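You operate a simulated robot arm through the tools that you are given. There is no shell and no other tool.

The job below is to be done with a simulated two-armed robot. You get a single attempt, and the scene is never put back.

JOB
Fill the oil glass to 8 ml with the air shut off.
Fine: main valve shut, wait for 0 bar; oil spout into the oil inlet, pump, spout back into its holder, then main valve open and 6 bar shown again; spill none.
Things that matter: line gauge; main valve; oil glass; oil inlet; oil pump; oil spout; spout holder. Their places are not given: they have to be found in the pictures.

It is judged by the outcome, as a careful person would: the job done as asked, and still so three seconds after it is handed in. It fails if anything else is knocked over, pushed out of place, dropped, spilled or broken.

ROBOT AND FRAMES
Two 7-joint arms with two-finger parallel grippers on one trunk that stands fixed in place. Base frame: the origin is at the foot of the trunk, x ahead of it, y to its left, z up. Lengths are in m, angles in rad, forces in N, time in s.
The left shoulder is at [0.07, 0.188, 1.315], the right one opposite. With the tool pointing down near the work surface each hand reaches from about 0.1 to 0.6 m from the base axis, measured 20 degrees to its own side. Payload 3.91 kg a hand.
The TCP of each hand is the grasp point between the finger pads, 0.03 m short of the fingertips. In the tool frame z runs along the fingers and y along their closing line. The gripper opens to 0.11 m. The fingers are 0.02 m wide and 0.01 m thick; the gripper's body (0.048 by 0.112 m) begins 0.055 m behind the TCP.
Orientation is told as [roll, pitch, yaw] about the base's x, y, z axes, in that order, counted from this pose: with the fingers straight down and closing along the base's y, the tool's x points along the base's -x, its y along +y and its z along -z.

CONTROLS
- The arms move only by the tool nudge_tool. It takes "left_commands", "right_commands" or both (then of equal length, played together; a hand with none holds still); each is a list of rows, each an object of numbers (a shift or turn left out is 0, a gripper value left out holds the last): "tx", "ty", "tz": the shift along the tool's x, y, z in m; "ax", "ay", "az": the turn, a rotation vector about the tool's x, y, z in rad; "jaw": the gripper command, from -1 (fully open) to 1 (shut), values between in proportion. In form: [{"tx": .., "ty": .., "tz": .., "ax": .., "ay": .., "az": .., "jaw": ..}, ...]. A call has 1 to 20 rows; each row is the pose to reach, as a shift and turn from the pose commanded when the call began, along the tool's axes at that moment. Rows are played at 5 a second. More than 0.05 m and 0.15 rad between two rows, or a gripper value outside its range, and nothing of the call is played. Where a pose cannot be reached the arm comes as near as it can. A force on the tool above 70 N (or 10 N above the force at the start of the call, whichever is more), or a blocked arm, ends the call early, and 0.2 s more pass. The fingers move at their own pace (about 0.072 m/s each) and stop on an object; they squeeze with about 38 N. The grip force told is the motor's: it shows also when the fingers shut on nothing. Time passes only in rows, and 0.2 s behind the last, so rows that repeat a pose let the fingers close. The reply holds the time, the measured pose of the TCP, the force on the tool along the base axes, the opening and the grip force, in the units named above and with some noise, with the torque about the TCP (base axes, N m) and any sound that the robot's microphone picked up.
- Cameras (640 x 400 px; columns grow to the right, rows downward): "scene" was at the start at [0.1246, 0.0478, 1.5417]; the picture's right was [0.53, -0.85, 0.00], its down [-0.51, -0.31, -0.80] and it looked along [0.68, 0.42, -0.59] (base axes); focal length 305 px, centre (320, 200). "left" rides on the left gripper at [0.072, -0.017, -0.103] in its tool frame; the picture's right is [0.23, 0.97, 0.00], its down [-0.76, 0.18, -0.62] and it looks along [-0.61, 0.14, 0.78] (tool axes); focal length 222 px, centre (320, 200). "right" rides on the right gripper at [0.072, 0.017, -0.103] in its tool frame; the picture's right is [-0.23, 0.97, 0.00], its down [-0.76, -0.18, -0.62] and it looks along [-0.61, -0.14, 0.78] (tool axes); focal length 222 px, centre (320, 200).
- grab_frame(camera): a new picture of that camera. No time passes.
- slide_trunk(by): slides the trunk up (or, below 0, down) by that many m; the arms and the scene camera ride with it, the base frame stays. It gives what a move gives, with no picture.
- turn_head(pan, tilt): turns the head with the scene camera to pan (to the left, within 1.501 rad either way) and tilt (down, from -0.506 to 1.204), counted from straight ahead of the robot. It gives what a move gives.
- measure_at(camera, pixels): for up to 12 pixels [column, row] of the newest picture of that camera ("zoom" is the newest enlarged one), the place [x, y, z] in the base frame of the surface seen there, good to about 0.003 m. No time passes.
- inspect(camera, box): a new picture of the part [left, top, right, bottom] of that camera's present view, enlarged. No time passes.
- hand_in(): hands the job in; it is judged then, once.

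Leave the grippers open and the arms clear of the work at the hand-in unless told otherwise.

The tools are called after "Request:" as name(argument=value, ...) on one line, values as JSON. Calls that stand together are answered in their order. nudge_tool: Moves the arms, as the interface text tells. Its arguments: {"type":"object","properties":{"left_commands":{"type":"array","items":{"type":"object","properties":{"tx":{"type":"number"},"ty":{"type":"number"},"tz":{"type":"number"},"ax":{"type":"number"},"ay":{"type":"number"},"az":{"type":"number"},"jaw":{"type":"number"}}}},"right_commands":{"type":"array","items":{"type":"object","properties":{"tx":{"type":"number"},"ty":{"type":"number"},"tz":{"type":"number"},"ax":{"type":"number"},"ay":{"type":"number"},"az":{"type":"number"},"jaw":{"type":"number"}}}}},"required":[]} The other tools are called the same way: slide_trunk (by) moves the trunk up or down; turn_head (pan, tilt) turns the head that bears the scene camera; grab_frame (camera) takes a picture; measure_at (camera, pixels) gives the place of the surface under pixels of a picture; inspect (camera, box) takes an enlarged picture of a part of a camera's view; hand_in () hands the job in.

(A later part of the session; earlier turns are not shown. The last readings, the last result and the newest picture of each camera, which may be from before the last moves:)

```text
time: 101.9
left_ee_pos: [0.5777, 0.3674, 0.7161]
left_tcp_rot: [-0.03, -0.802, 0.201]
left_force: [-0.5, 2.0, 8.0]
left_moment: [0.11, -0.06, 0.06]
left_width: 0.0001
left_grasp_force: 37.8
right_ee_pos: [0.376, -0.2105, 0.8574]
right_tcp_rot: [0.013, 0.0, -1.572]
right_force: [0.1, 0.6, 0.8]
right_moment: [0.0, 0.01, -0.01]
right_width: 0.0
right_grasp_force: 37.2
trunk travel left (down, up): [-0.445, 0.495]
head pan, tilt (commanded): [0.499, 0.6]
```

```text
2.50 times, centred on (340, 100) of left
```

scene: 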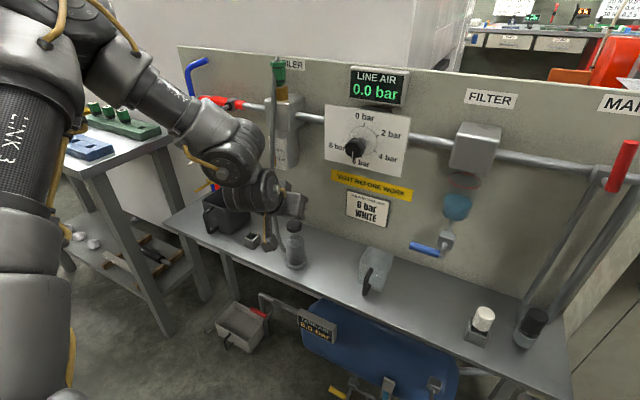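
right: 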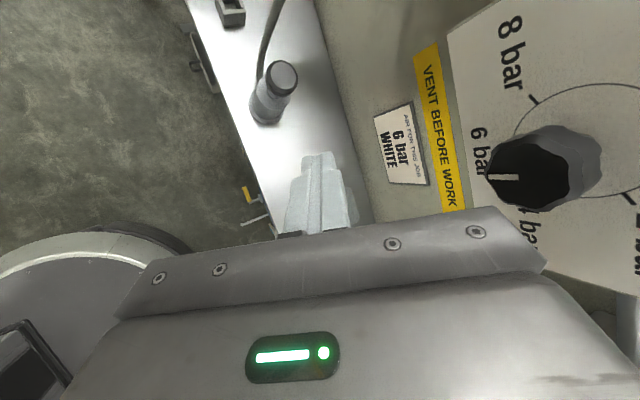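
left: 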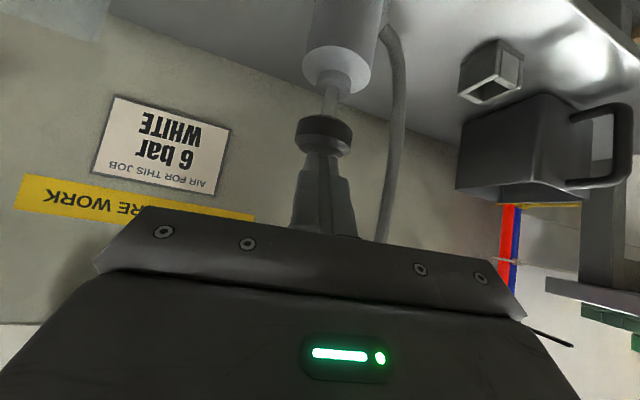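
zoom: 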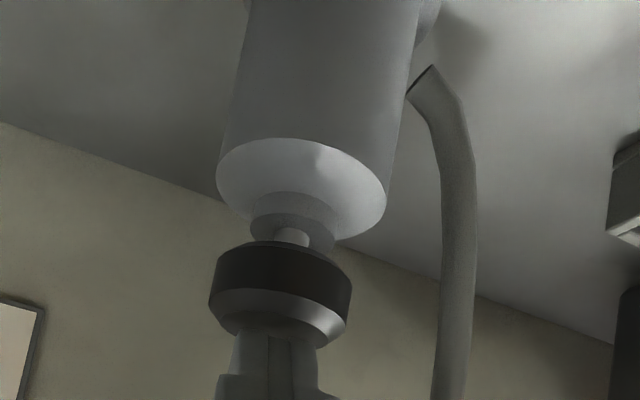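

The oil has risen to the 8 ml tick: one stroke gave about 2 ml. I stop pressing and raise the hand straight up off the knob.

Request:
nudge_tool(left_commands=[{"tx": -0.0072, "ty": -0.0002, "tz": -0.007}, {"tx": -0.0144, "ty": -0.0004, "tz": -0.0139}, {"tx": -0.0216, "ty": -0.0006, "tz": -0.0209}, {"tx": -0.036, "ty": -0.001, "tz": -0.0348}, {"tx": -0.05, "ty": -0.0015, "tz": -0.0485}, {"tx": -0.05, "ty": -0.0015, "tz": -0.0485}])

Request:
inspect(camera="scene", box=[262, 125, 302, 175])

Request:
inspect(camera="scene", box=[275, 140, 295, 165])

Request:
grab_frame(camera="scene")

```text
time: 103.3
left_ee_pos: [0.5766, 0.3667, 0.7846]
left_tcp_rot: [-0.03, -0.8, 0.203]
left_force: [-0.4, -0.8, 0.7]
left_moment: [-0.01, 0.0, 0.01]
left_width: 0.0001
left_grasp_force: 37.0
right_ee_pos: [0.3764, -0.212, 0.8567]
right_tcp_rot: [0.011, 0.001, -1.574]
right_force: [0.6, 0.1, 0.8]
right_moment: [0.02, 0.02, -0.05]
right_width: 0.0
right_grasp_force: 37.6
trunk travel left (down, up): [-0.445, 0.495]
head pan, tilt (commanded): [0.499, 0.6]
```

```text
8.00 times, centred on (282, 150) of scene
```

zoom: 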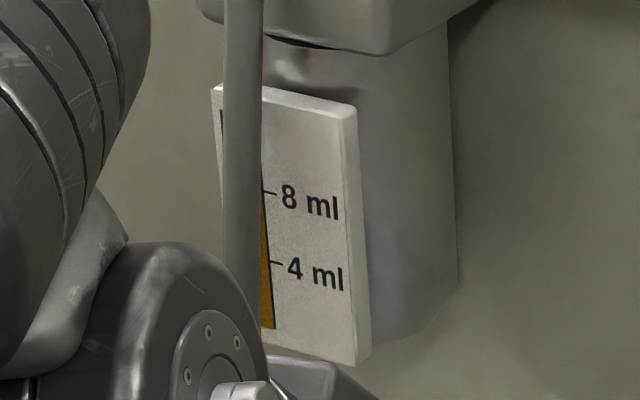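

```text
16.00 times, centred on (285, 152) of scene
```

zoom: 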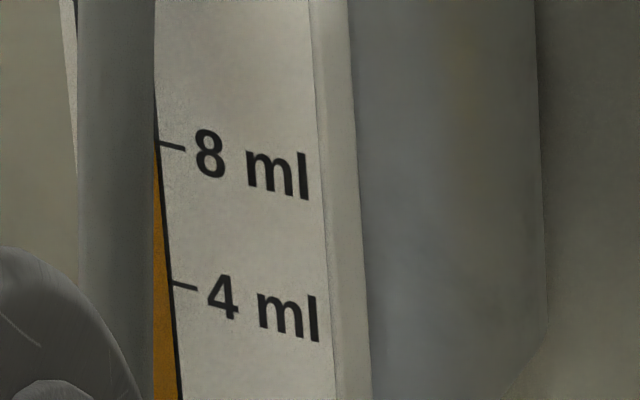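

```text
taken
```

scene: 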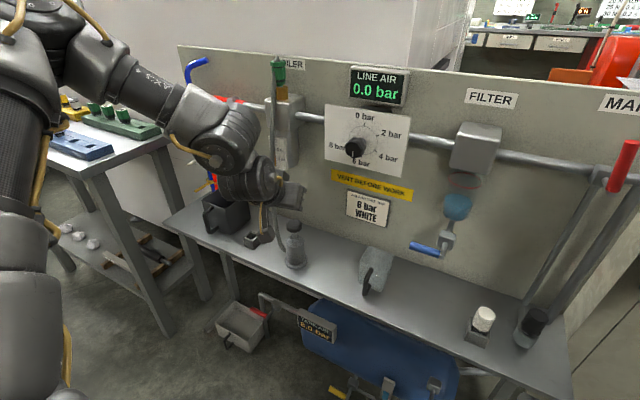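

The level sits right at the 8 ml tick. I withdraw the left hand from the pump, back and up, then turn it back to yaw -0.3 to check the glass from its camera.

Request:
nudge_tool(left_commands=[{"tx": -0.0078, "ty": 0.0075, "tz": -0.0344}, {"tx": -0.0156, "ty": 0.015, "tz": -0.0689}, {"tx": -0.0234, "ty": 0.0225, "tz": -0.1033}, {"tx": -0.0312, "ty": 0.03, "tz": -0.1377}, {"tx": -0.0312, "ty": 0.03, "tz": -0.1377}])

Request:
nudge_tool(left_commands=[{"tx": -0.0096, "ty": 0.0302, "tz": 0.0018, "ax": 0.09, "ay": 0.0026, "az": 0.0869, "jaw": 0.25}, {"tx": -0.0192, "ty": 0.0605, "tz": 0.0036, "ax": 0.18, "ay": 0.0053, "az": 0.1738, "jaw": 0.25}, {"tx": -0.0289, "ty": 0.0907, "tz": 0.0055, "ax": 0.27, "ay": 0.0079, "az": 0.2606, "jaw": 0.25}, {"tx": -0.0385, "ty": 0.121, "tz": 0.0073, "ax": 0.36, "ay": 0.0105, "az": 0.3475, "jaw": 0.25}, {"tx": -0.0385, "ty": 0.121, "tz": 0.0073, "ax": 0.36, "ay": 0.0105, "az": 0.3475, "jaw": 0.25}])

Request:
slide_trunk(by=0.1)

Request:
grab_frame(camera="left")

Request:
grab_frame(camera="scene")

```text
time: 104.5
left_ee_pos: [0.4969, 0.3825, 0.906]
left_tcp_rot: [-0.029, -0.798, 0.199]
left_force: [0.0, 0.2, 0.2]
left_moment: [0.03, 0.04, 0.01]
left_width: 0.0001
left_grasp_force: 37.8
right_ee_pos: [0.3776, -0.2124, 0.8572]
right_tcp_rot: [0.01, -0.001, -1.573]
right_force: [-0.2, 0.6, 0.7]
right_moment: [0.02, 0.03, 0.0]
right_width: 0.0
right_grasp_force: 38.5
trunk travel left (down, up): [-0.445, 0.495]
head pan, tilt (commanded): [0.499, 0.6]
```

```text
time: 105.7
left_ee_pos: [0.5045, 0.5105, 0.9262]
left_tcp_rot: [-0.029, -0.801, -0.301]
left_force: [0.1, -0.3, 0.7]
left_moment: [-0.02, 0.01, 0.01]
left_width: 0.0411
left_grasp_force: 0.0
right_ee_pos: [0.3776, -0.212, 0.8574]
right_tcp_rot: [0.012, -0.001, -1.572]
right_force: [-0.7, 0.8, 0.2]
right_moment: [-0.01, 0.01, 0.02]
right_width: 0.0
right_grasp_force: 37.8
trunk travel left (down, up): [-0.445, 0.495]
head pan, tilt (commanded): [0.499, 0.6]
```

```text
time: 107.0
left_ee_pos: [0.5052, 0.5111, 1.0264]
left_tcp_rot: [-0.032, -0.802, -0.298]
left_force: [0.3, 0.4, -0.3]
left_moment: [0.0, -0.02, -0.01]
left_width: 0.0413
left_grasp_force: 0.0
right_ee_pos: [0.3768, -0.2109, 0.9569]
right_tcp_rot: [0.012, -0.002, -1.57]
right_force: [-0.2, 0.3, 0.9]
right_moment: [-0.02, 0.0, -0.01]
right_width: 0.0002
right_grasp_force: 37.7
trunk travel left (down, up): [-0.545, 0.395]
head pan, tilt (commanded): [0.499, 0.6]
```

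```text
taken
```

left: 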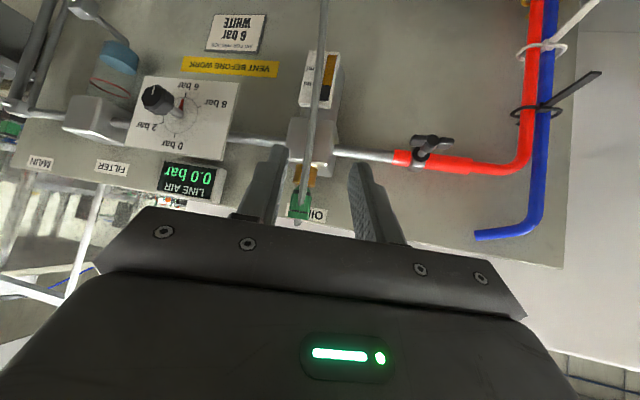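

```text
taken
```

scene: 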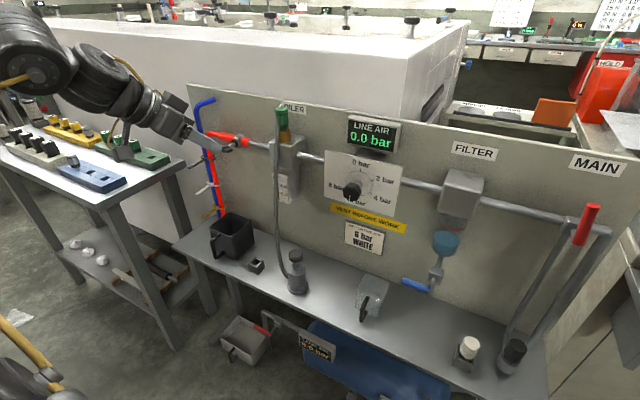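

I zoom on the glass in the left view, and check the inlet and pump for any drips.

Request:
inspect(camera="left", box=[290, 40, 360, 130])

Request:
inspect(camera="scene", box=[250, 90, 330, 190])

Request:
inspect(camera="scene", box=[230, 230, 340, 310])

```text
4.44 times, centred on (325, 85) of left
```

zoom: 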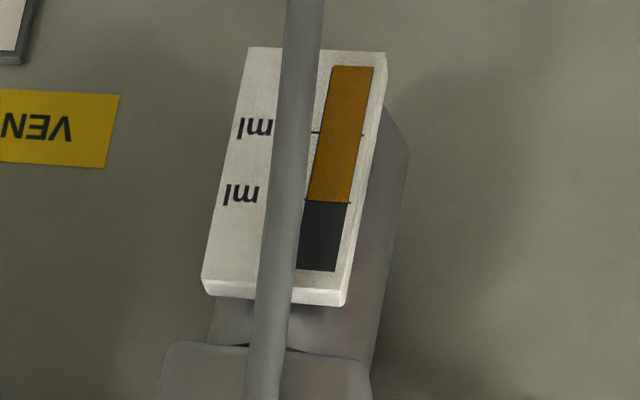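

```text
4.00 times, centred on (290, 140) of scene
```

zoom: 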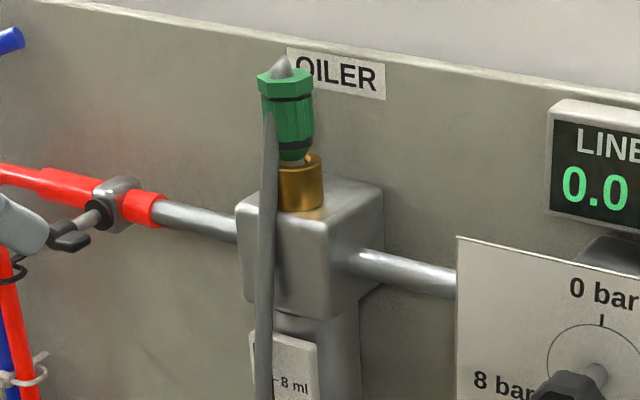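

```text
5.00 times, centred on (285, 270) of scene
```

zoom: 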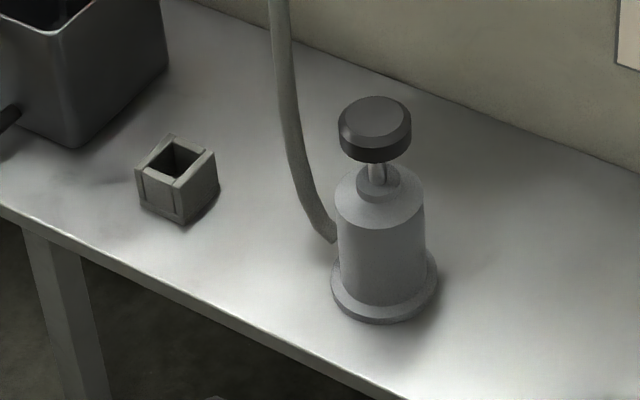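

The oil edge coincides with the 8 ml line, the knob has sprung back, and there is no drip. I raise the trunk 0.2 m so the left hand can go back to the spout by the same way it left.

Request:
slide_trunk(by=0.2)

Request:
nudge_tool(left_commands=[{"tz": 0.043, "ty": 0.003}, {"tz": 0.086, "ty": 0.006}, {"tz": 0.129, "ty": 0.009}, {"tz": 0.17, "ty": 0.01}, {"tz": 0.17, "ty": 0.01}])

Request:
grab_frame(camera="left")

Request:
grab_frame(camera="scene")

```text
time: 109.2
left_ee_pos: [0.5057, 0.5116, 1.2249]
left_tcp_rot: [-0.03, -0.801, -0.301]
left_force: [-0.4, 0.8, 0.0]
left_moment: [0.01, -0.03, 0.0]
left_width: 0.0413
left_grasp_force: 0.0
right_ee_pos: [0.3764, -0.2105, 1.1568]
right_tcp_rot: [0.011, 0.0, -1.573]
right_force: [0.6, -0.4, 0.2]
right_moment: [0.0, -0.02, -0.02]
right_width: 0.0002
right_grasp_force: 37.2
trunk travel left (down, up): [-0.745, 0.195]
head pan, tilt (commanded): [0.499, 0.6]
```

```text
time: 110.4
left_ee_pos: [0.6242, 0.484, 1.106]
left_tcp_rot: [-0.03, -0.802, -0.302]
left_force: [-0.4, 0.4, -1.2]
left_moment: [0.01, 0.0, -0.02]
left_width: 0.0416
left_grasp_force: 0.0
right_ee_pos: [0.3749, -0.2118, 1.1572]
right_tcp_rot: [0.013, 0.0, -1.574]
right_force: [-0.2, 0.2, 0.2]
right_moment: [-0.01, 0.0, -0.02]
right_width: 0.0
right_grasp_force: 37.9
trunk travel left (down, up): [-0.745, 0.195]
head pan, tilt (commanded): [0.499, 0.6]
```

```text
taken
```

left: 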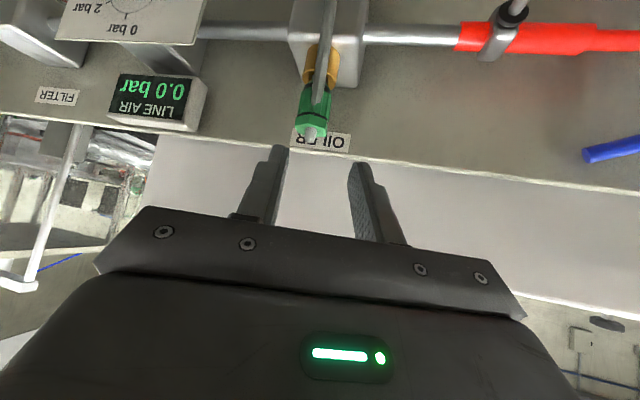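

```text
taken
```

scene: 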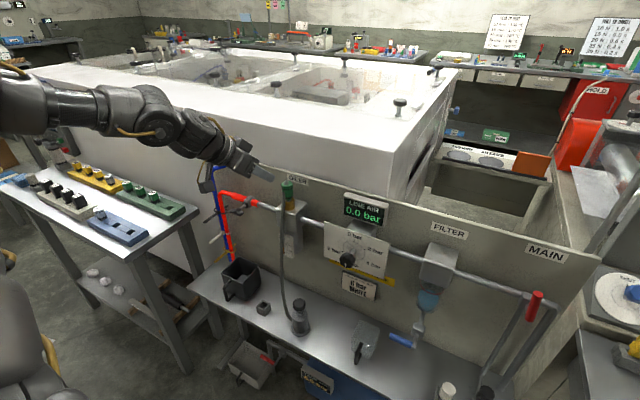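

I'm 7 mm too far to +y compared with where I left it, so I shift back while advancing 10 cm along the fingers around the spout, jaw at 46 mm.

Request:
nudge_tool(left_commands=[{"ty": -0.0065, "tz": 0.0, "jaw": 0.164}, {"ty": -0.0065, "tz": 0.025, "jaw": 0.164}, {"ty": -0.0065, "tz": 0.045, "jaw": 0.164}, {"ty": -0.0065, "tz": 0.06, "jaw": 0.164}, {"ty": -0.0065, "tz": 0.06, "jaw": 0.164}])

Request:
inspect(camera="left", box=[240, 30, 400, 220])

Request:
inspect(camera="scene", box=[260, 140, 340, 230])

```text
time: 111.6
left_ee_pos: [0.6635, 0.4597, 1.0651]
left_tcp_rot: [-0.031, -0.8, -0.298]
left_force: [0.0, 0.5, -0.3]
left_moment: [0.06, -0.01, -0.03]
left_width: 0.046
left_grasp_force: 0.1
right_ee_pos: [0.3768, -0.2127, 1.1574]
right_tcp_rot: [0.009, 0.0, -1.572]
right_force: [0.2, 0.3, 0.2]
right_moment: [0.0, -0.03, -0.02]
right_width: 0.0001
right_grasp_force: 37.7
trunk travel left (down, up): [-0.745, 0.195]
head pan, tilt (commanded): [0.499, 0.6]
```

```text
2.11 times, centred on (320, 125) of left
```

zoom: 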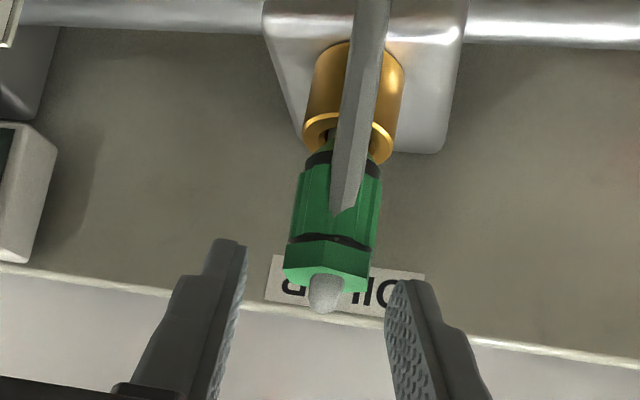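

```text
4.44 times, centred on (300, 185) of scene
```

zoom: 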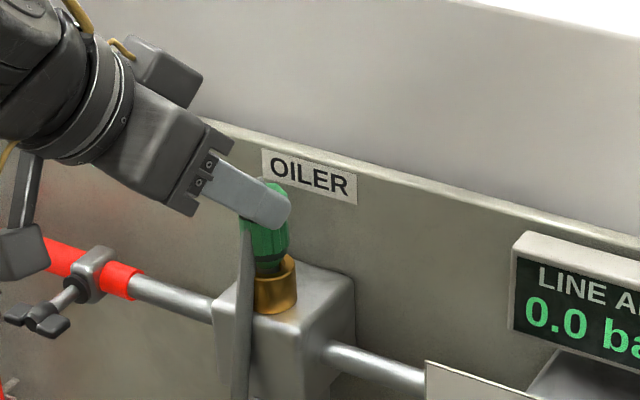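

The spout is about 4 mm to the +y side of the finger centre. I shift 4 mm and advance the remaining 4 cm.

Request:
nudge_tool(left_commands=[{"ty": 0.004, "tz": 0.0}, {"ty": 0.004, "tz": 0.015}, {"ty": 0.004, "tz": 0.03}, {"ty": 0.004, "tz": 0.038}, {"ty": 0.004, "tz": 0.038}])

Request:
inspect(camera="left", box=[240, 30, 400, 220])

Request:
inspect(camera="scene", box=[260, 140, 340, 230])

```text
time: 112.8
left_ee_pos: [0.6887, 0.4533, 1.0409]
left_tcp_rot: [-0.033, -0.8, -0.299]
left_force: [0.2, 0.1, -0.5]
left_moment: [0.03, 0.03, -0.02]
left_width: 0.046
left_grasp_force: 0.0
right_ee_pos: [0.3772, -0.2116, 1.1568]
right_tcp_rot: [0.01, 0.0, -1.574]
right_force: [-0.7, -0.6, 0.2]
right_moment: [-0.01, -0.02, -0.01]
right_width: 0.0002
right_grasp_force: 38.0
trunk travel left (down, up): [-0.745, 0.195]
head pan, tilt (commanded): [0.499, 0.6]
```

```text
2.11 times, centred on (320, 125) of left
```

zoom: 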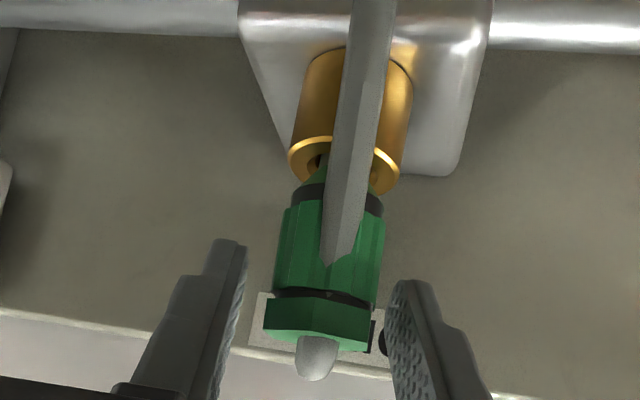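

```text
4.44 times, centred on (300, 185) of scene
```

zoom: 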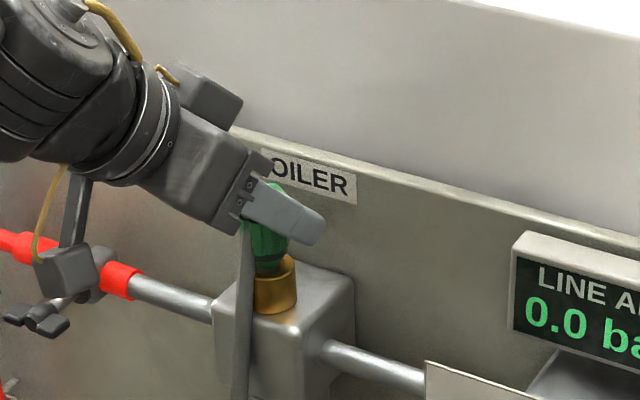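

I lower slightly to the earlier grip height (z 1.0345), shift 1.5 mm, and close the fingers on the spout.

Request:
nudge_tool(left_commands=[{"tx": 0.0027, "ty": 0.0007, "tz": 0.0018}, {"tx": 0.0054, "ty": 0.0012, "tz": 0.0036}, {"tx": 0.0054, "ty": 0.0012, "tz": 0.0036}, {"tx": 0.0054, "ty": 0.0012, "tz": 0.0036, "jaw": 0.35}, {"tx": 0.0054, "ty": 0.0012, "tz": 0.0036, "jaw": 0.45}, {"tx": 0.0054, "ty": 0.0012, "tz": 0.0036, "jaw": 0.6}, {"tx": 0.0054, "ty": 0.0012, "tz": 0.0036, "jaw": 1.0}, {"tx": 0.0054, "ty": 0.0012, "tz": 0.0036, "jaw": 1.0}])

Request:
inspect(camera="left", box=[240, 30, 400, 220])

Request:
inspect(camera="scene", box=[260, 140, 340, 230])

```text
time: 114.6
left_ee_pos: [0.6878, 0.4532, 1.0335]
left_tcp_rot: [-0.031, -0.801, -0.3]
left_force: [-1.4, -6.3, -1.3]
left_moment: [-0.49, 0.16, 0.02]
left_width: 0.0286
left_grasp_force: 37.2
right_ee_pos: [0.376, -0.2123, 1.1563]
right_tcp_rot: [0.01, -0.001, -1.571]
right_force: [-0.7, 0.3, -0.5]
right_moment: [-0.01, 0.01, -0.01]
right_width: 0.0
right_grasp_force: 37.6
trunk travel left (down, up): [-0.745, 0.195]
head pan, tilt (commanded): [0.499, 0.6]
```

```text
2.11 times, centred on (320, 125) of left
```

zoom: 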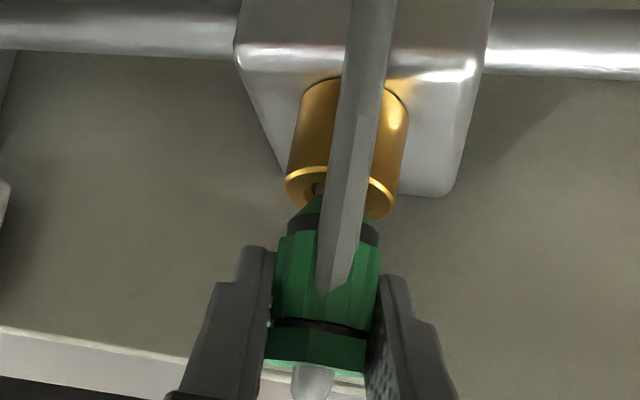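

```text
4.44 times, centred on (300, 185) of scene
```

zoom: 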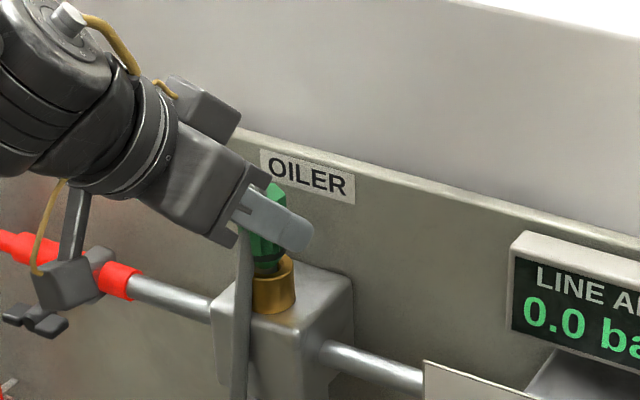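

Gripped again at 28.6 mm. I lift straight up 6 cm out of the inlet, slowly.

Request:
nudge_tool(left_commands=[{"tx": -0.0072, "ty": -0.001, "tz": -0.007}, {"tx": -0.0144, "ty": -0.001, "tz": -0.0139}, {"tx": -0.0216, "ty": -0.001, "tz": -0.0209}, {"tx": -0.0288, "ty": -0.001, "tz": -0.0278}, {"tx": -0.036, "ty": -0.001, "tz": -0.0348}, {"tx": -0.0432, "ty": -0.0013, "tz": -0.0417}, {"tx": -0.0432, "ty": -0.0013, "tz": -0.0417}])

Request:
inspect(camera="scene", box=[260, 130, 340, 230])

Request:
inspect(camera="left", box=[240, 30, 400, 220])

```text
time: 116.2
left_ee_pos: [0.6884, 0.4546, 1.0922]
left_tcp_rot: [-0.031, -0.801, -0.299]
left_force: [0.4, -0.5, -0.5]
left_moment: [0.0, -0.02, -0.02]
left_width: 0.0286
left_grasp_force: 38.7
right_ee_pos: [0.3768, -0.2104, 1.1582]
right_tcp_rot: [0.01, 0.001, -1.573]
right_force: [0.1, 0.3, -0.9]
right_moment: [0.02, -0.02, 0.0]
right_width: 0.0
right_grasp_force: 37.7
trunk travel left (down, up): [-0.745, 0.195]
head pan, tilt (commanded): [0.499, 0.6]
```

```text
4.00 times, centred on (300, 180) of scene
```

zoom: 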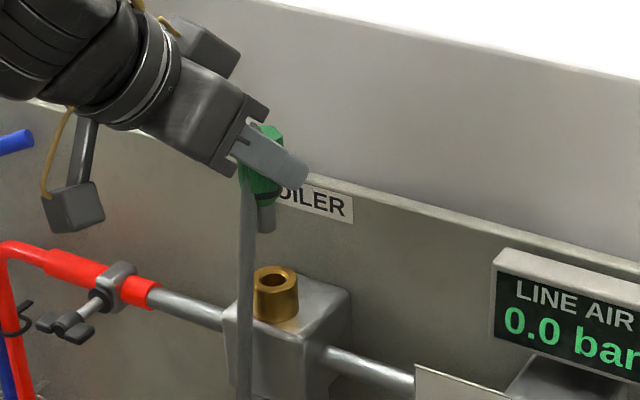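

```text
2.11 times, centred on (320, 125) of left
```

zoom: 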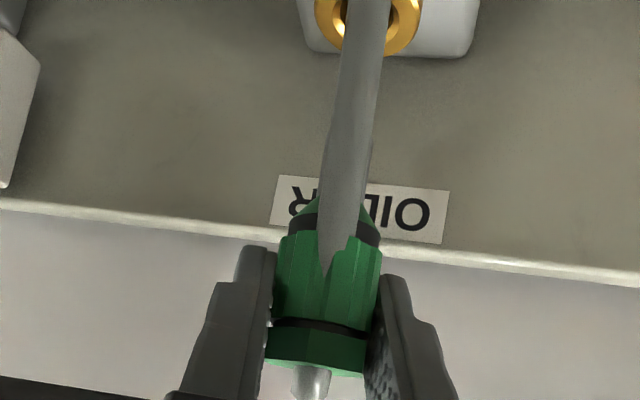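

The spout is out, no drip seen, and the inlet is clean. I carry it back the same way: away from the panel first, then a bit down.

Request:
nudge_tool(left_commands=[{"tx": 0.0288, "ty": 0.0023, "tz": -0.0286}, {"tx": 0.0576, "ty": 0.0047, "tz": -0.0571}, {"tx": 0.0863, "ty": 0.007, "tz": -0.0857}, {"tx": 0.1151, "ty": 0.0093, "tz": -0.1142}, {"tx": 0.1367, "ty": 0.01, "tz": -0.0934}, {"tx": 0.1583, "ty": 0.0106, "tz": -0.0725}, {"tx": 0.1583, "ty": 0.0106, "tz": -0.0725}])

Request:
slide_trunk(by=-0.3)

Request:
grab_frame(camera="scene")

Request:
grab_frame(camera="left")

```text
time: 117.8
left_ee_pos: [0.539, 0.5153, 1.029]
left_tcp_rot: [-0.032, -0.802, -0.298]
left_force: [1.0, 0.1, -0.2]
left_moment: [-0.01, 0.0, 0.0]
left_width: 0.0284
left_grasp_force: 38.3
right_ee_pos: [0.3748, -0.2111, 1.1588]
right_tcp_rot: [0.014, 0.0, -1.574]
right_force: [0.0, -0.5, 0.3]
right_moment: [-0.01, -0.03, -0.03]
right_width: 0.0002
right_grasp_force: 38.1
trunk travel left (down, up): [-0.745, 0.195]
head pan, tilt (commanded): [0.499, 0.6]
```

```text
time: 120.8
left_ee_pos: [0.5388, 0.5146, 0.729]
left_tcp_rot: [-0.031, -0.801, -0.299]
left_force: [0.0, -1.2, -0.6]
left_moment: [-0.01, -0.01, 0.0]
left_width: 0.0284
left_grasp_force: 37.9
right_ee_pos: [0.376, -0.2113, 0.8583]
right_tcp_rot: [0.011, -0.001, -1.572]
right_force: [0.7, -0.5, 0.4]
right_moment: [0.03, 0.0, -0.03]
right_width: 0.0
right_grasp_force: 37.8
trunk travel left (down, up): [-0.445, 0.495]
head pan, tilt (commanded): [0.499, 0.6]
```

```text
taken
```

scene: 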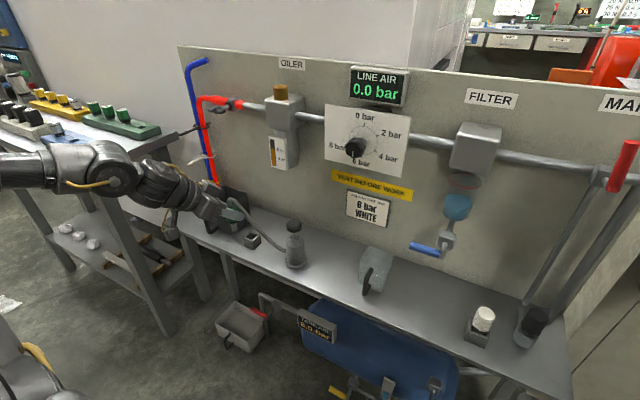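

```text
taken
```

left: 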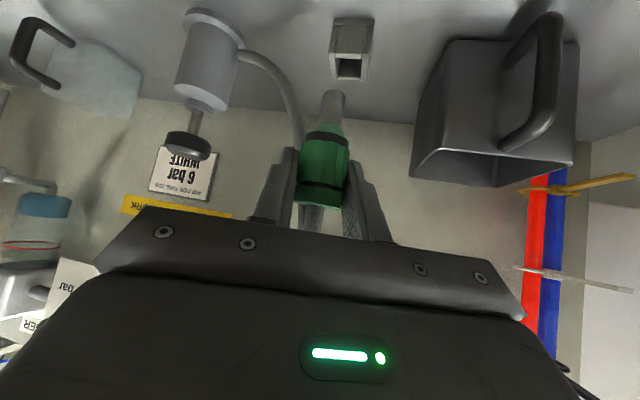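

The glass is now unobstructed; I check it, and look at nozzle and holder for the placing.

Request:
inspect(camera="scene", box=[262, 130, 302, 175])

Request:
inspect(camera="left", box=[280, 0, 400, 150])

Request:
measure_at(camera="zoom", pixels=[[285, 260], [270, 300], [300, 300], [285, 300], [300, 245], [265, 245], [300, 135], [380, 150], [345, 165], [300, 210], [375, 205], [340, 205]])

```text
8.89 times, centred on (282, 152) of scene
```

zoom: 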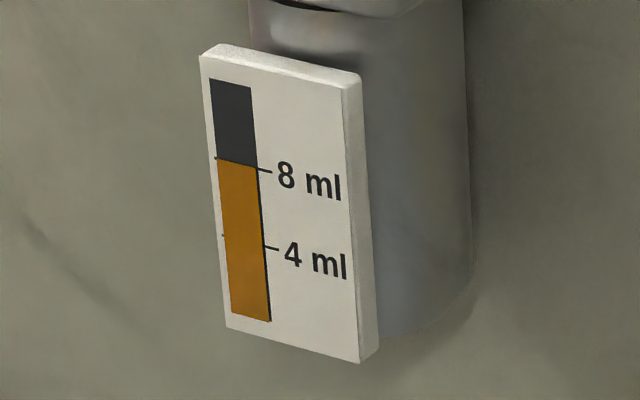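

```text
2.67 times, centred on (340, 75) of left
```

zoom: 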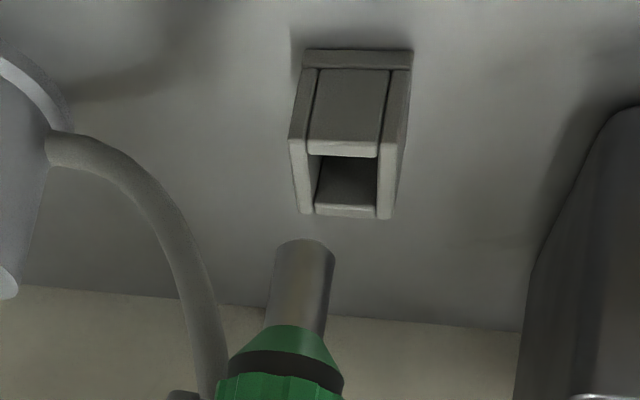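

```text
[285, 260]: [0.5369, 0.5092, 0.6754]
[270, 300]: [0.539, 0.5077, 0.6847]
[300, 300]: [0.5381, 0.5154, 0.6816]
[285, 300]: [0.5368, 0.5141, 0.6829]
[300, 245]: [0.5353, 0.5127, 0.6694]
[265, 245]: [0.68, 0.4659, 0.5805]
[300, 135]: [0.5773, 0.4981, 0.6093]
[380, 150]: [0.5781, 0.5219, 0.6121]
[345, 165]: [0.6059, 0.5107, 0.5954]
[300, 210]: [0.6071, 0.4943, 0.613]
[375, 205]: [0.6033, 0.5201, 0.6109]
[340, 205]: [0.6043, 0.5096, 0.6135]
```

The glass shows 8 ml cleanly. The spout sits in the fingers as before (nozzle offset about the same). I move over the holder to the earlier lift-off point (0.5885, 0.512, 0.708).

Request:
nudge_tool(left_commands=[{"tx": -0.0061, "ty": 0.0046, "tz": 0.0163}, {"tx": -0.0123, "ty": 0.0091, "tz": 0.0326}, {"tx": -0.0184, "ty": 0.0137, "tz": 0.0489}, {"tx": -0.0184, "ty": 0.0137, "tz": 0.0489}])

Request:
inspect(camera="scene", box=[210, 180, 310, 270])

Request:
inspect(camera="left", box=[280, 0, 400, 150])

```text
time: 121.8
left_ee_pos: [0.5887, 0.5134, 0.7089]
left_tcp_rot: [-0.032, -0.801, -0.297]
left_force: [0.9, -0.7, 0.4]
left_moment: [0.02, 0.0, 0.01]
left_width: 0.0283
left_grasp_force: 37.9
right_ee_pos: [0.3771, -0.2107, 0.8575]
right_tcp_rot: [0.009, 0.0, -1.572]
right_force: [1.0, 0.7, -0.7]
right_moment: [-0.01, 0.0, -0.01]
right_width: 0.0
right_grasp_force: 38.1
trunk travel left (down, up): [-0.445, 0.495]
head pan, tilt (commanded): [0.499, 0.6]
```

```text
4.44 times, centred on (260, 225) of scene
```

zoom: 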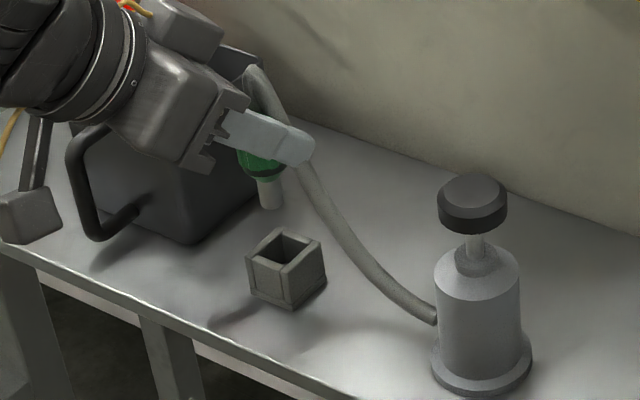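

```text
2.67 times, centred on (340, 75) of left
```

zoom: 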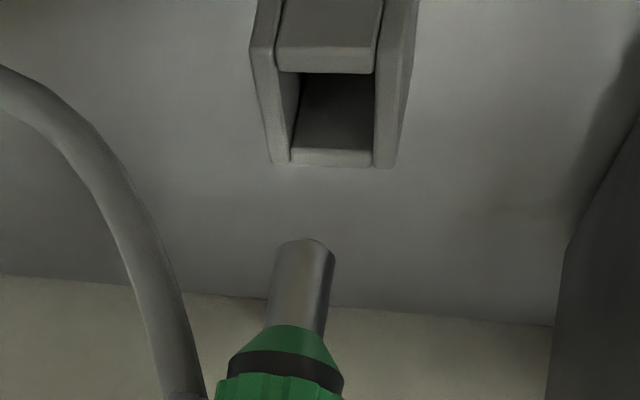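

Nozzle and holder opening line up within about 1–2 mm in both views. I lower 4.5 cm slowly with a 1 mm shift to +y.

Request:
nudge_tool(left_commands=[{"tx": 0.0072, "ty": 0.001, "tz": 0.007}, {"tx": 0.0144, "ty": 0.0012, "tz": 0.0139}, {"tx": 0.0216, "ty": 0.0014, "tz": 0.0209}, {"tx": 0.0274, "ty": 0.0016, "tz": 0.0265}, {"tx": 0.0324, "ty": 0.0018, "tz": 0.0313}, {"tx": 0.0324, "ty": 0.0018, "tz": 0.0313}])

Request:
inspect(camera="scene", box=[230, 195, 300, 265])

Request:
inspect(camera="left", box=[280, 0, 400, 150])

```text
time: 123.2
left_ee_pos: [0.5908, 0.5133, 0.6634]
left_tcp_rot: [-0.031, -0.802, -0.299]
left_force: [0.1, -0.1, -0.2]
left_moment: [0.01, -0.02, 0.01]
left_width: 0.0285
left_grasp_force: 37.3
right_ee_pos: [0.3762, -0.2116, 0.8569]
right_tcp_rot: [0.009, -0.001, -1.573]
right_force: [0.0, 0.3, 0.0]
right_moment: [0.01, -0.03, -0.03]
right_width: 0.0
right_grasp_force: 37.4
trunk travel left (down, up): [-0.445, 0.495]
head pan, tilt (commanded): [0.499, 0.6]
```

```text
5.71 times, centred on (265, 230) of scene
```

zoom: 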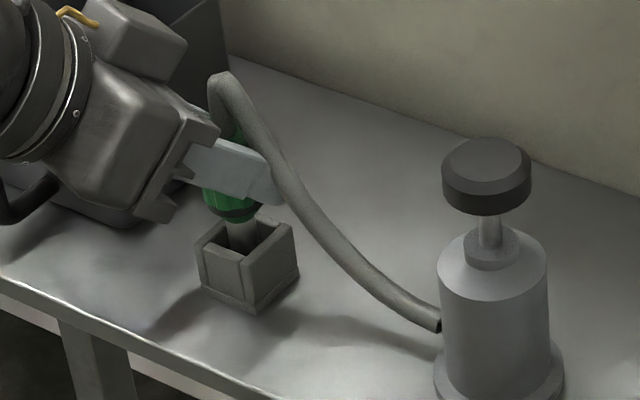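

```text
2.67 times, centred on (340, 75) of left
```

zoom: 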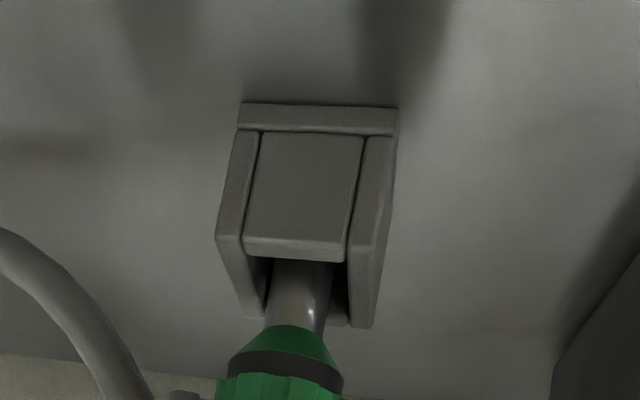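

The nozzle is in the holder's opening with no force. I lower the last 1.4 cm gently.

Request:
nudge_tool(left_commands=[{"tx": 0.0036, "ty": 0.0001, "tz": 0.0035}, {"tx": 0.0072, "ty": 0.0002, "tz": 0.007}, {"tx": 0.0094, "ty": 0.0003, "tz": 0.009}, {"tx": 0.0104, "ty": 0.0003, "tz": 0.01}, {"tx": 0.0104, "ty": 0.0003, "tz": 0.01}])

Request:
inspect(camera="scene", box=[230, 195, 300, 265])

Request:
inspect(camera="left", box=[260, 30, 400, 190])

```text
time: 124.4
left_ee_pos: [0.5909, 0.5136, 0.6485]
left_tcp_rot: [-0.032, -0.8, -0.3]
left_force: [0.3, -0.3, 0.7]
left_moment: [0.01, 0.0, 0.0]
left_width: 0.0285
left_grasp_force: 37.8
right_ee_pos: [0.377, -0.2112, 0.8563]
right_tcp_rot: [0.01, -0.001, -1.571]
right_force: [-0.3, -0.4, -0.2]
right_moment: [0.01, -0.01, 0.01]
right_width: 0.0
right_grasp_force: 37.7
trunk travel left (down, up): [-0.445, 0.495]
head pan, tilt (commanded): [0.499, 0.6]
```

```text
5.71 times, centred on (265, 230) of scene
```

zoom: 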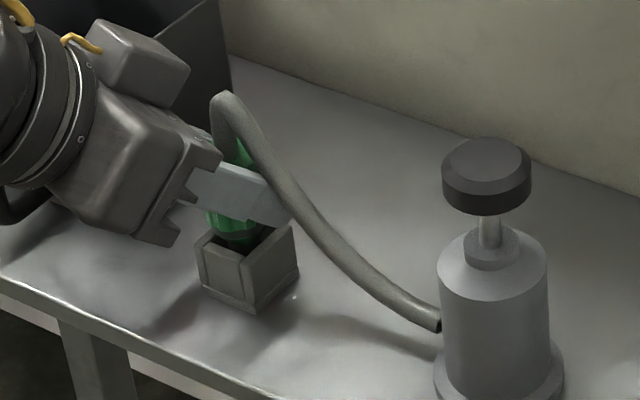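

```text
2.50 times, centred on (330, 110) of left
```

zoom: 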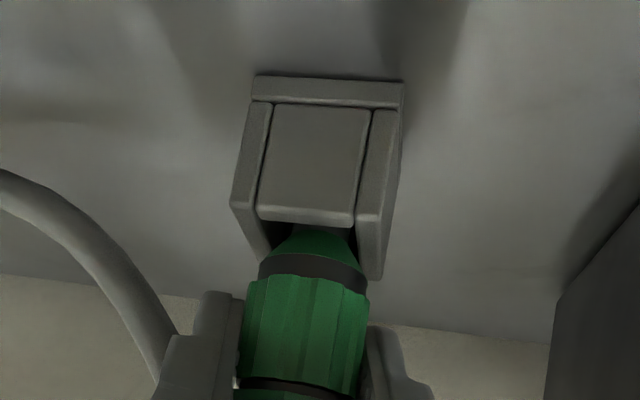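

Same height as when I took it, force near zero. I ease down up to 4 mm more to feel the seat.

Request:
nudge_tool(left_commands=[{"tx": 0.0011, "tz": 0.001}, {"tx": 0.0022, "tz": 0.0021}, {"tx": 0.0029, "tz": 0.0028}, {"tx": 0.0029, "tz": 0.0028}])

Request:
inspect(camera="left", box=[260, 30, 400, 190])

```text
time: 125.4
left_ee_pos: [0.59, 0.5127, 0.6454]
left_tcp_rot: [-0.028, -0.805, -0.299]
left_force: [0.4, 4.0, 11.1]
left_moment: [0.26, -0.04, 0.01]
left_width: 0.0282
left_grasp_force: 38.4
right_ee_pos: [0.3754, -0.2122, 0.8581]
right_tcp_rot: [0.013, 0.0, -1.573]
right_force: [-0.1, 0.2, 0.7]
right_moment: [0.01, -0.02, -0.01]
right_width: 0.0001
right_grasp_force: 37.9
trunk travel left (down, up): [-0.445, 0.495]
head pan, tilt (commanded): [0.499, 0.6]
```

```text
2.50 times, centred on (330, 110) of left
```

zoom: 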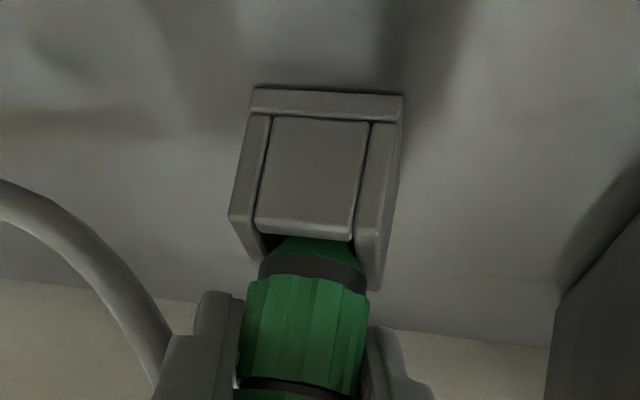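

Seated (11 N). I relax 2 mm, then open the fingers to about 38 mm and watch the spout.

Request:
nudge_tool(left_commands=[{"tx": -0.0014, "ty": 0.0005, "tz": -0.0014}, {"tx": -0.0014, "ty": 0.0005, "tz": -0.0014, "jaw": 0.46}, {"tx": -0.0014, "ty": 0.0005, "tz": -0.0014, "jaw": 0.38}, {"tx": -0.0014, "ty": 0.0005, "tz": -0.0014, "jaw": 0.31}, {"tx": -0.0014, "ty": 0.0005, "tz": -0.0014, "jaw": 0.31}])

Request:
inspect(camera="left", box=[260, 30, 400, 190])

Request:
inspect(camera="scene", box=[230, 195, 300, 265])

```text
time: 126.6
left_ee_pos: [0.589, 0.5152, 0.6465]
left_tcp_rot: [-0.031, -0.8, -0.296]
left_force: [0.1, -0.3, 0.2]
left_moment: [-0.03, -0.01, -0.01]
left_width: 0.0382
left_grasp_force: 0.0
right_ee_pos: [0.3758, -0.2102, 0.8579]
right_tcp_rot: [0.011, -0.001, -1.572]
right_force: [0.0, 0.0, -0.1]
right_moment: [-0.01, -0.02, -0.02]
right_width: 0.0001
right_grasp_force: 37.6
trunk travel left (down, up): [-0.445, 0.495]
head pan, tilt (commanded): [0.499, 0.6]
```

```text
2.50 times, centred on (330, 110) of left
```

zoom: 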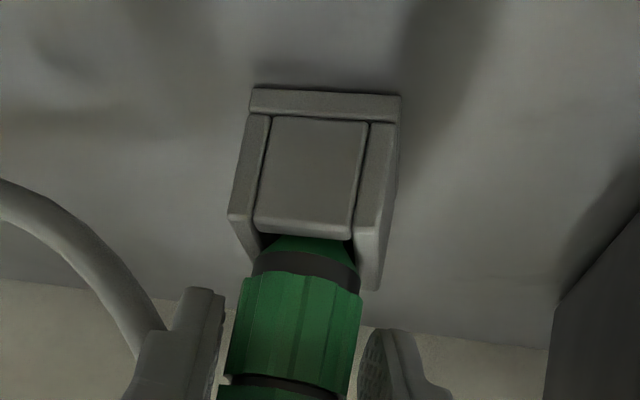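

```text
5.71 times, centred on (265, 230) of scene
```

zoom: 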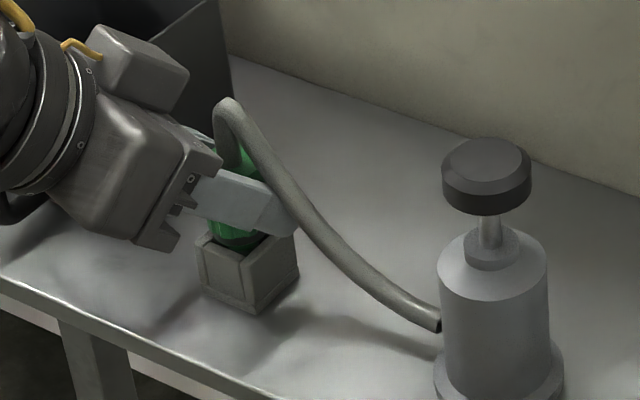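

Zero force and the spout stands in its holder. I withdraw the left hand along its fingers.

Request:
nudge_tool(left_commands=[{"tz": -0.012}, {"tz": -0.025}, {"tz": -0.04}, {"tz": -0.06}, {"tz": -0.085}, {"tz": -0.12}, {"tz": -0.12}])

Request:
grab_frame(camera="scene")

Request:
inspect(camera="scene", box=[220, 180, 320, 280])

Request:
inspect(camera="left", box=[240, 60, 400, 200])

```text
time: 128.2
left_ee_pos: [0.5054, 0.5412, 0.7345]
left_tcp_rot: [-0.027, -0.801, -0.302]
left_force: [-0.2, -1.0, 0.7]
left_moment: [0.02, 0.0, 0.02]
left_width: 0.0378
left_grasp_force: 0.0
right_ee_pos: [0.3768, -0.2118, 0.8578]
right_tcp_rot: [0.012, 0.0, -1.571]
right_force: [-0.3, 0.2, -0.3]
right_moment: [-0.02, 0.0, 0.0]
right_width: 0.0002
right_grasp_force: 38.2
trunk travel left (down, up): [-0.445, 0.495]
head pan, tilt (commanded): [0.499, 0.6]
```

```text
taken
```

scene: 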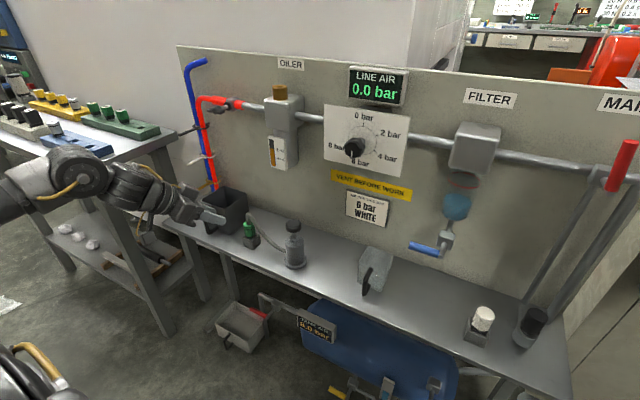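

```text
4.00 times, centred on (270, 230) of scene
```

zoom: 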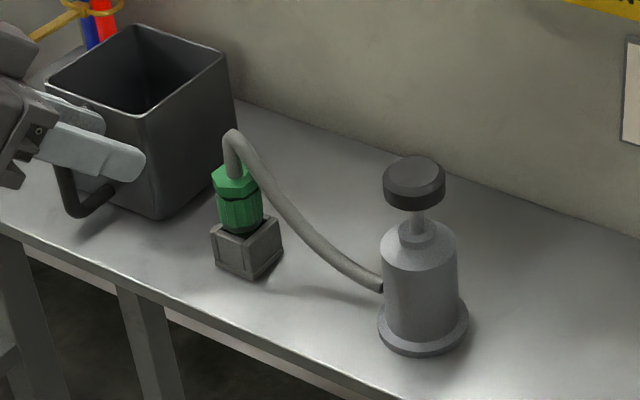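

```text
2.86 times, centred on (320, 130) of left
```

zoom: 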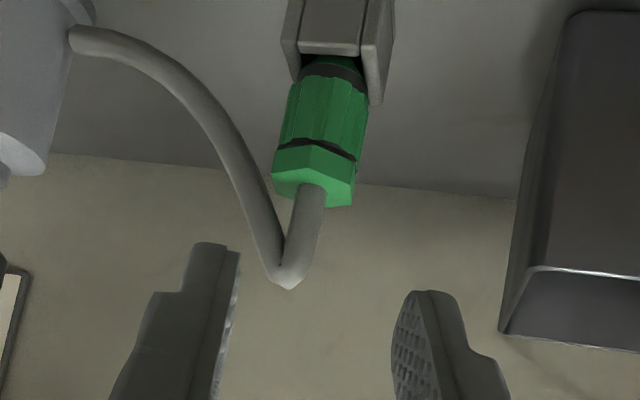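

The spout stands in its holder just as at the start, pump and bucket unmoved. Next I move the left hand back a bit more, then raise the trunk 0.48 m so the right hand can reopen the main valve by the reverse of the earlier path.

Request:
nudge_tool(left_commands=[{"tz": -0.03}, {"tz": -0.06}, {"tz": -0.06}])

Request:
slide_trunk(by=0.48)

Request:
turn_head(pan=0.25, tilt=0.75)

Request:
grab_frame(camera="scene")

```text
time: 129.0
left_ee_pos: [0.4665, 0.558, 0.7736]
left_tcp_rot: [-0.03, -0.801, -0.297]
left_force: [-0.4, 0.0, 0.4]
left_moment: [0.0, -0.01, -0.01]
left_width: 0.0378
left_grasp_force: 0.0
right_ee_pos: [0.3773, -0.2119, 0.8566]
right_tcp_rot: [0.009, -0.002, -1.574]
right_force: [0.6, 0.1, 0.6]
right_moment: [-0.03, 0.01, 0.01]
right_width: 0.0
right_grasp_force: 37.3
trunk travel left (down, up): [-0.445, 0.495]
head pan, tilt (commanded): [0.499, 0.6]
```

```text
refused: 0.48 is not a number from -0.4 to 0.4
```

```text
time: 129.8
left_ee_pos: [0.4657, 0.5578, 0.7753]
left_tcp_rot: [-0.032, -0.802, -0.298]
left_force: [-0.1, 0.8, -0.3]
left_moment: [0.04, -0.01, 0.01]
left_width: 0.038
left_grasp_force: 0.1
right_ee_pos: [0.3771, -0.2098, 0.8576]
right_tcp_rot: [0.01, 0.0, -1.573]
right_force: [0.4, 0.5, 0.3]
right_moment: [0.0, -0.02, -0.02]
right_width: 0.0001
right_grasp_force: 37.5
trunk travel left (down, up): [-0.445, 0.495]
head pan, tilt (commanded): [0.25, 0.75]
```

```text
taken
```

scene: 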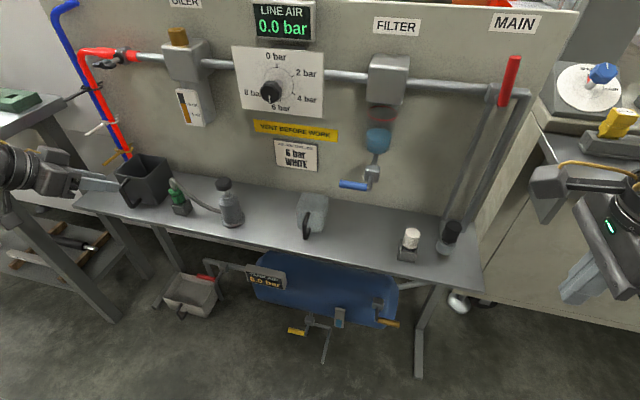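

The slide is limited to 0.4 m a call, so I do it in two parts (0.4, then 0.08).

Request:
slide_trunk(by=0.4)

Request:
slide_trunk(by=0.08)

Request:
grab_frame(camera="scene")

```text
time: 133.6
left_ee_pos: [0.4672, 0.5579, 1.174]
left_tcp_rot: [-0.032, -0.803, -0.297]
left_force: [0.2, -0.8, -0.4]
left_moment: [0.01, 0.0, 0.02]
left_width: 0.0379
left_grasp_force: 0.1
right_ee_pos: [0.3769, -0.2113, 1.2569]
right_tcp_rot: [0.011, -0.001, -1.574]
right_force: [0.3, 0.5, 0.0]
right_moment: [0.02, -0.03, -0.02]
right_width: 0.0
right_grasp_force: 38.0
trunk travel left (down, up): [-0.845, 0.095]
head pan, tilt (commanded): [0.25, 0.75]
```

```text
time: 134.8
left_ee_pos: [0.4654, 0.558, 1.2535]
left_tcp_rot: [-0.031, -0.802, -0.298]
left_force: [-0.2, 0.0, 0.5]
left_moment: [0.0, -0.02, 0.03]
left_width: 0.0381
left_grasp_force: 0.1
right_ee_pos: [0.3765, -0.2114, 1.3378]
right_tcp_rot: [0.011, 0.002, -1.573]
right_force: [0.0, 0.0, -0.3]
right_moment: [-0.01, 0.01, -0.02]
right_width: 0.0
right_grasp_force: 37.5
trunk travel left (down, up): [-0.925, 0.015]
head pan, tilt (commanded): [0.25, 0.75]
```

```text
taken
```

scene: 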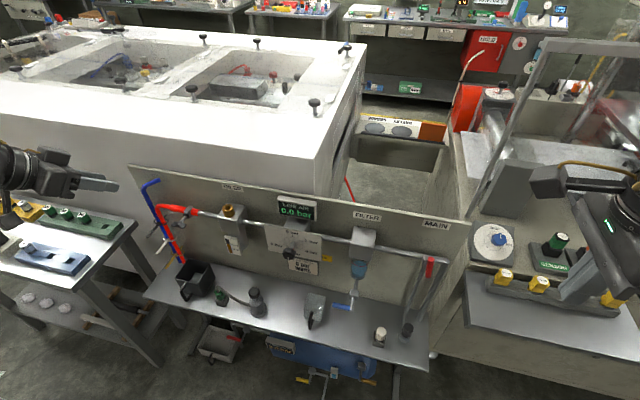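

I zoom on the upright lever to measure its present place, and bring the right hand down toward its earlier retreat pose with the 0.55 rad lean.

Request:
inspect(camera="scene", box=[400, 235, 470, 305])

Request:
nudge_tool(right_commands=[{"ty": 0.0116, "tz": 0.037, "ay": 0.08, "jaw": 0.27}, {"ty": 0.0232, "tz": 0.074, "ay": 0.16, "jaw": 0.27}, {"ty": 0.0348, "tz": 0.111, "ay": 0.24, "jaw": 0.27}, {"ty": 0.0464, "tz": 0.148, "ay": 0.32, "jaw": 0.27}, {"ty": 0.058, "tz": 0.185, "ay": 0.4, "jaw": 0.27}, {"ty": 0.0696, "tz": 0.222, "ay": 0.48, "jaw": 0.27}, {"ty": 0.081, "tz": 0.2586, "ay": 0.551, "jaw": 0.27}, {"ty": 0.081, "tz": 0.2586, "ay": 0.551, "jaw": 0.27}])

```text
5.71 times, centred on (435, 270) of scene
```

zoom: 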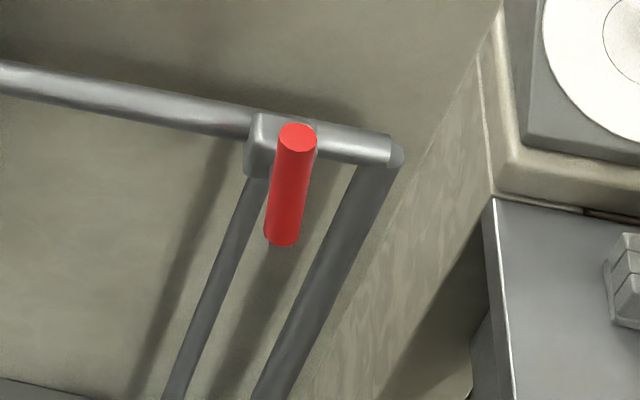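

```text
time: 136.6
left_ee_pos: [0.4663, 0.5578, 1.2543]
left_tcp_rot: [-0.032, -0.801, -0.298]
left_force: [-0.9, 0.3, 0.2]
left_moment: [0.0, 0.01, 0.01]
left_width: 0.038
left_grasp_force: 0.1
right_ee_pos: [0.4568, -0.2114, 1.0798]
right_tcp_rot: [0.014, 0.551, -1.566]
right_force: [-0.3, 0.1, -0.8]
right_moment: [0.0, -0.03, 0.01]
right_width: 0.0402
right_grasp_force: 0.1
trunk travel left (down, up): [-0.925, 0.015]
head pan, tilt (commanded): [0.25, 0.75]
```

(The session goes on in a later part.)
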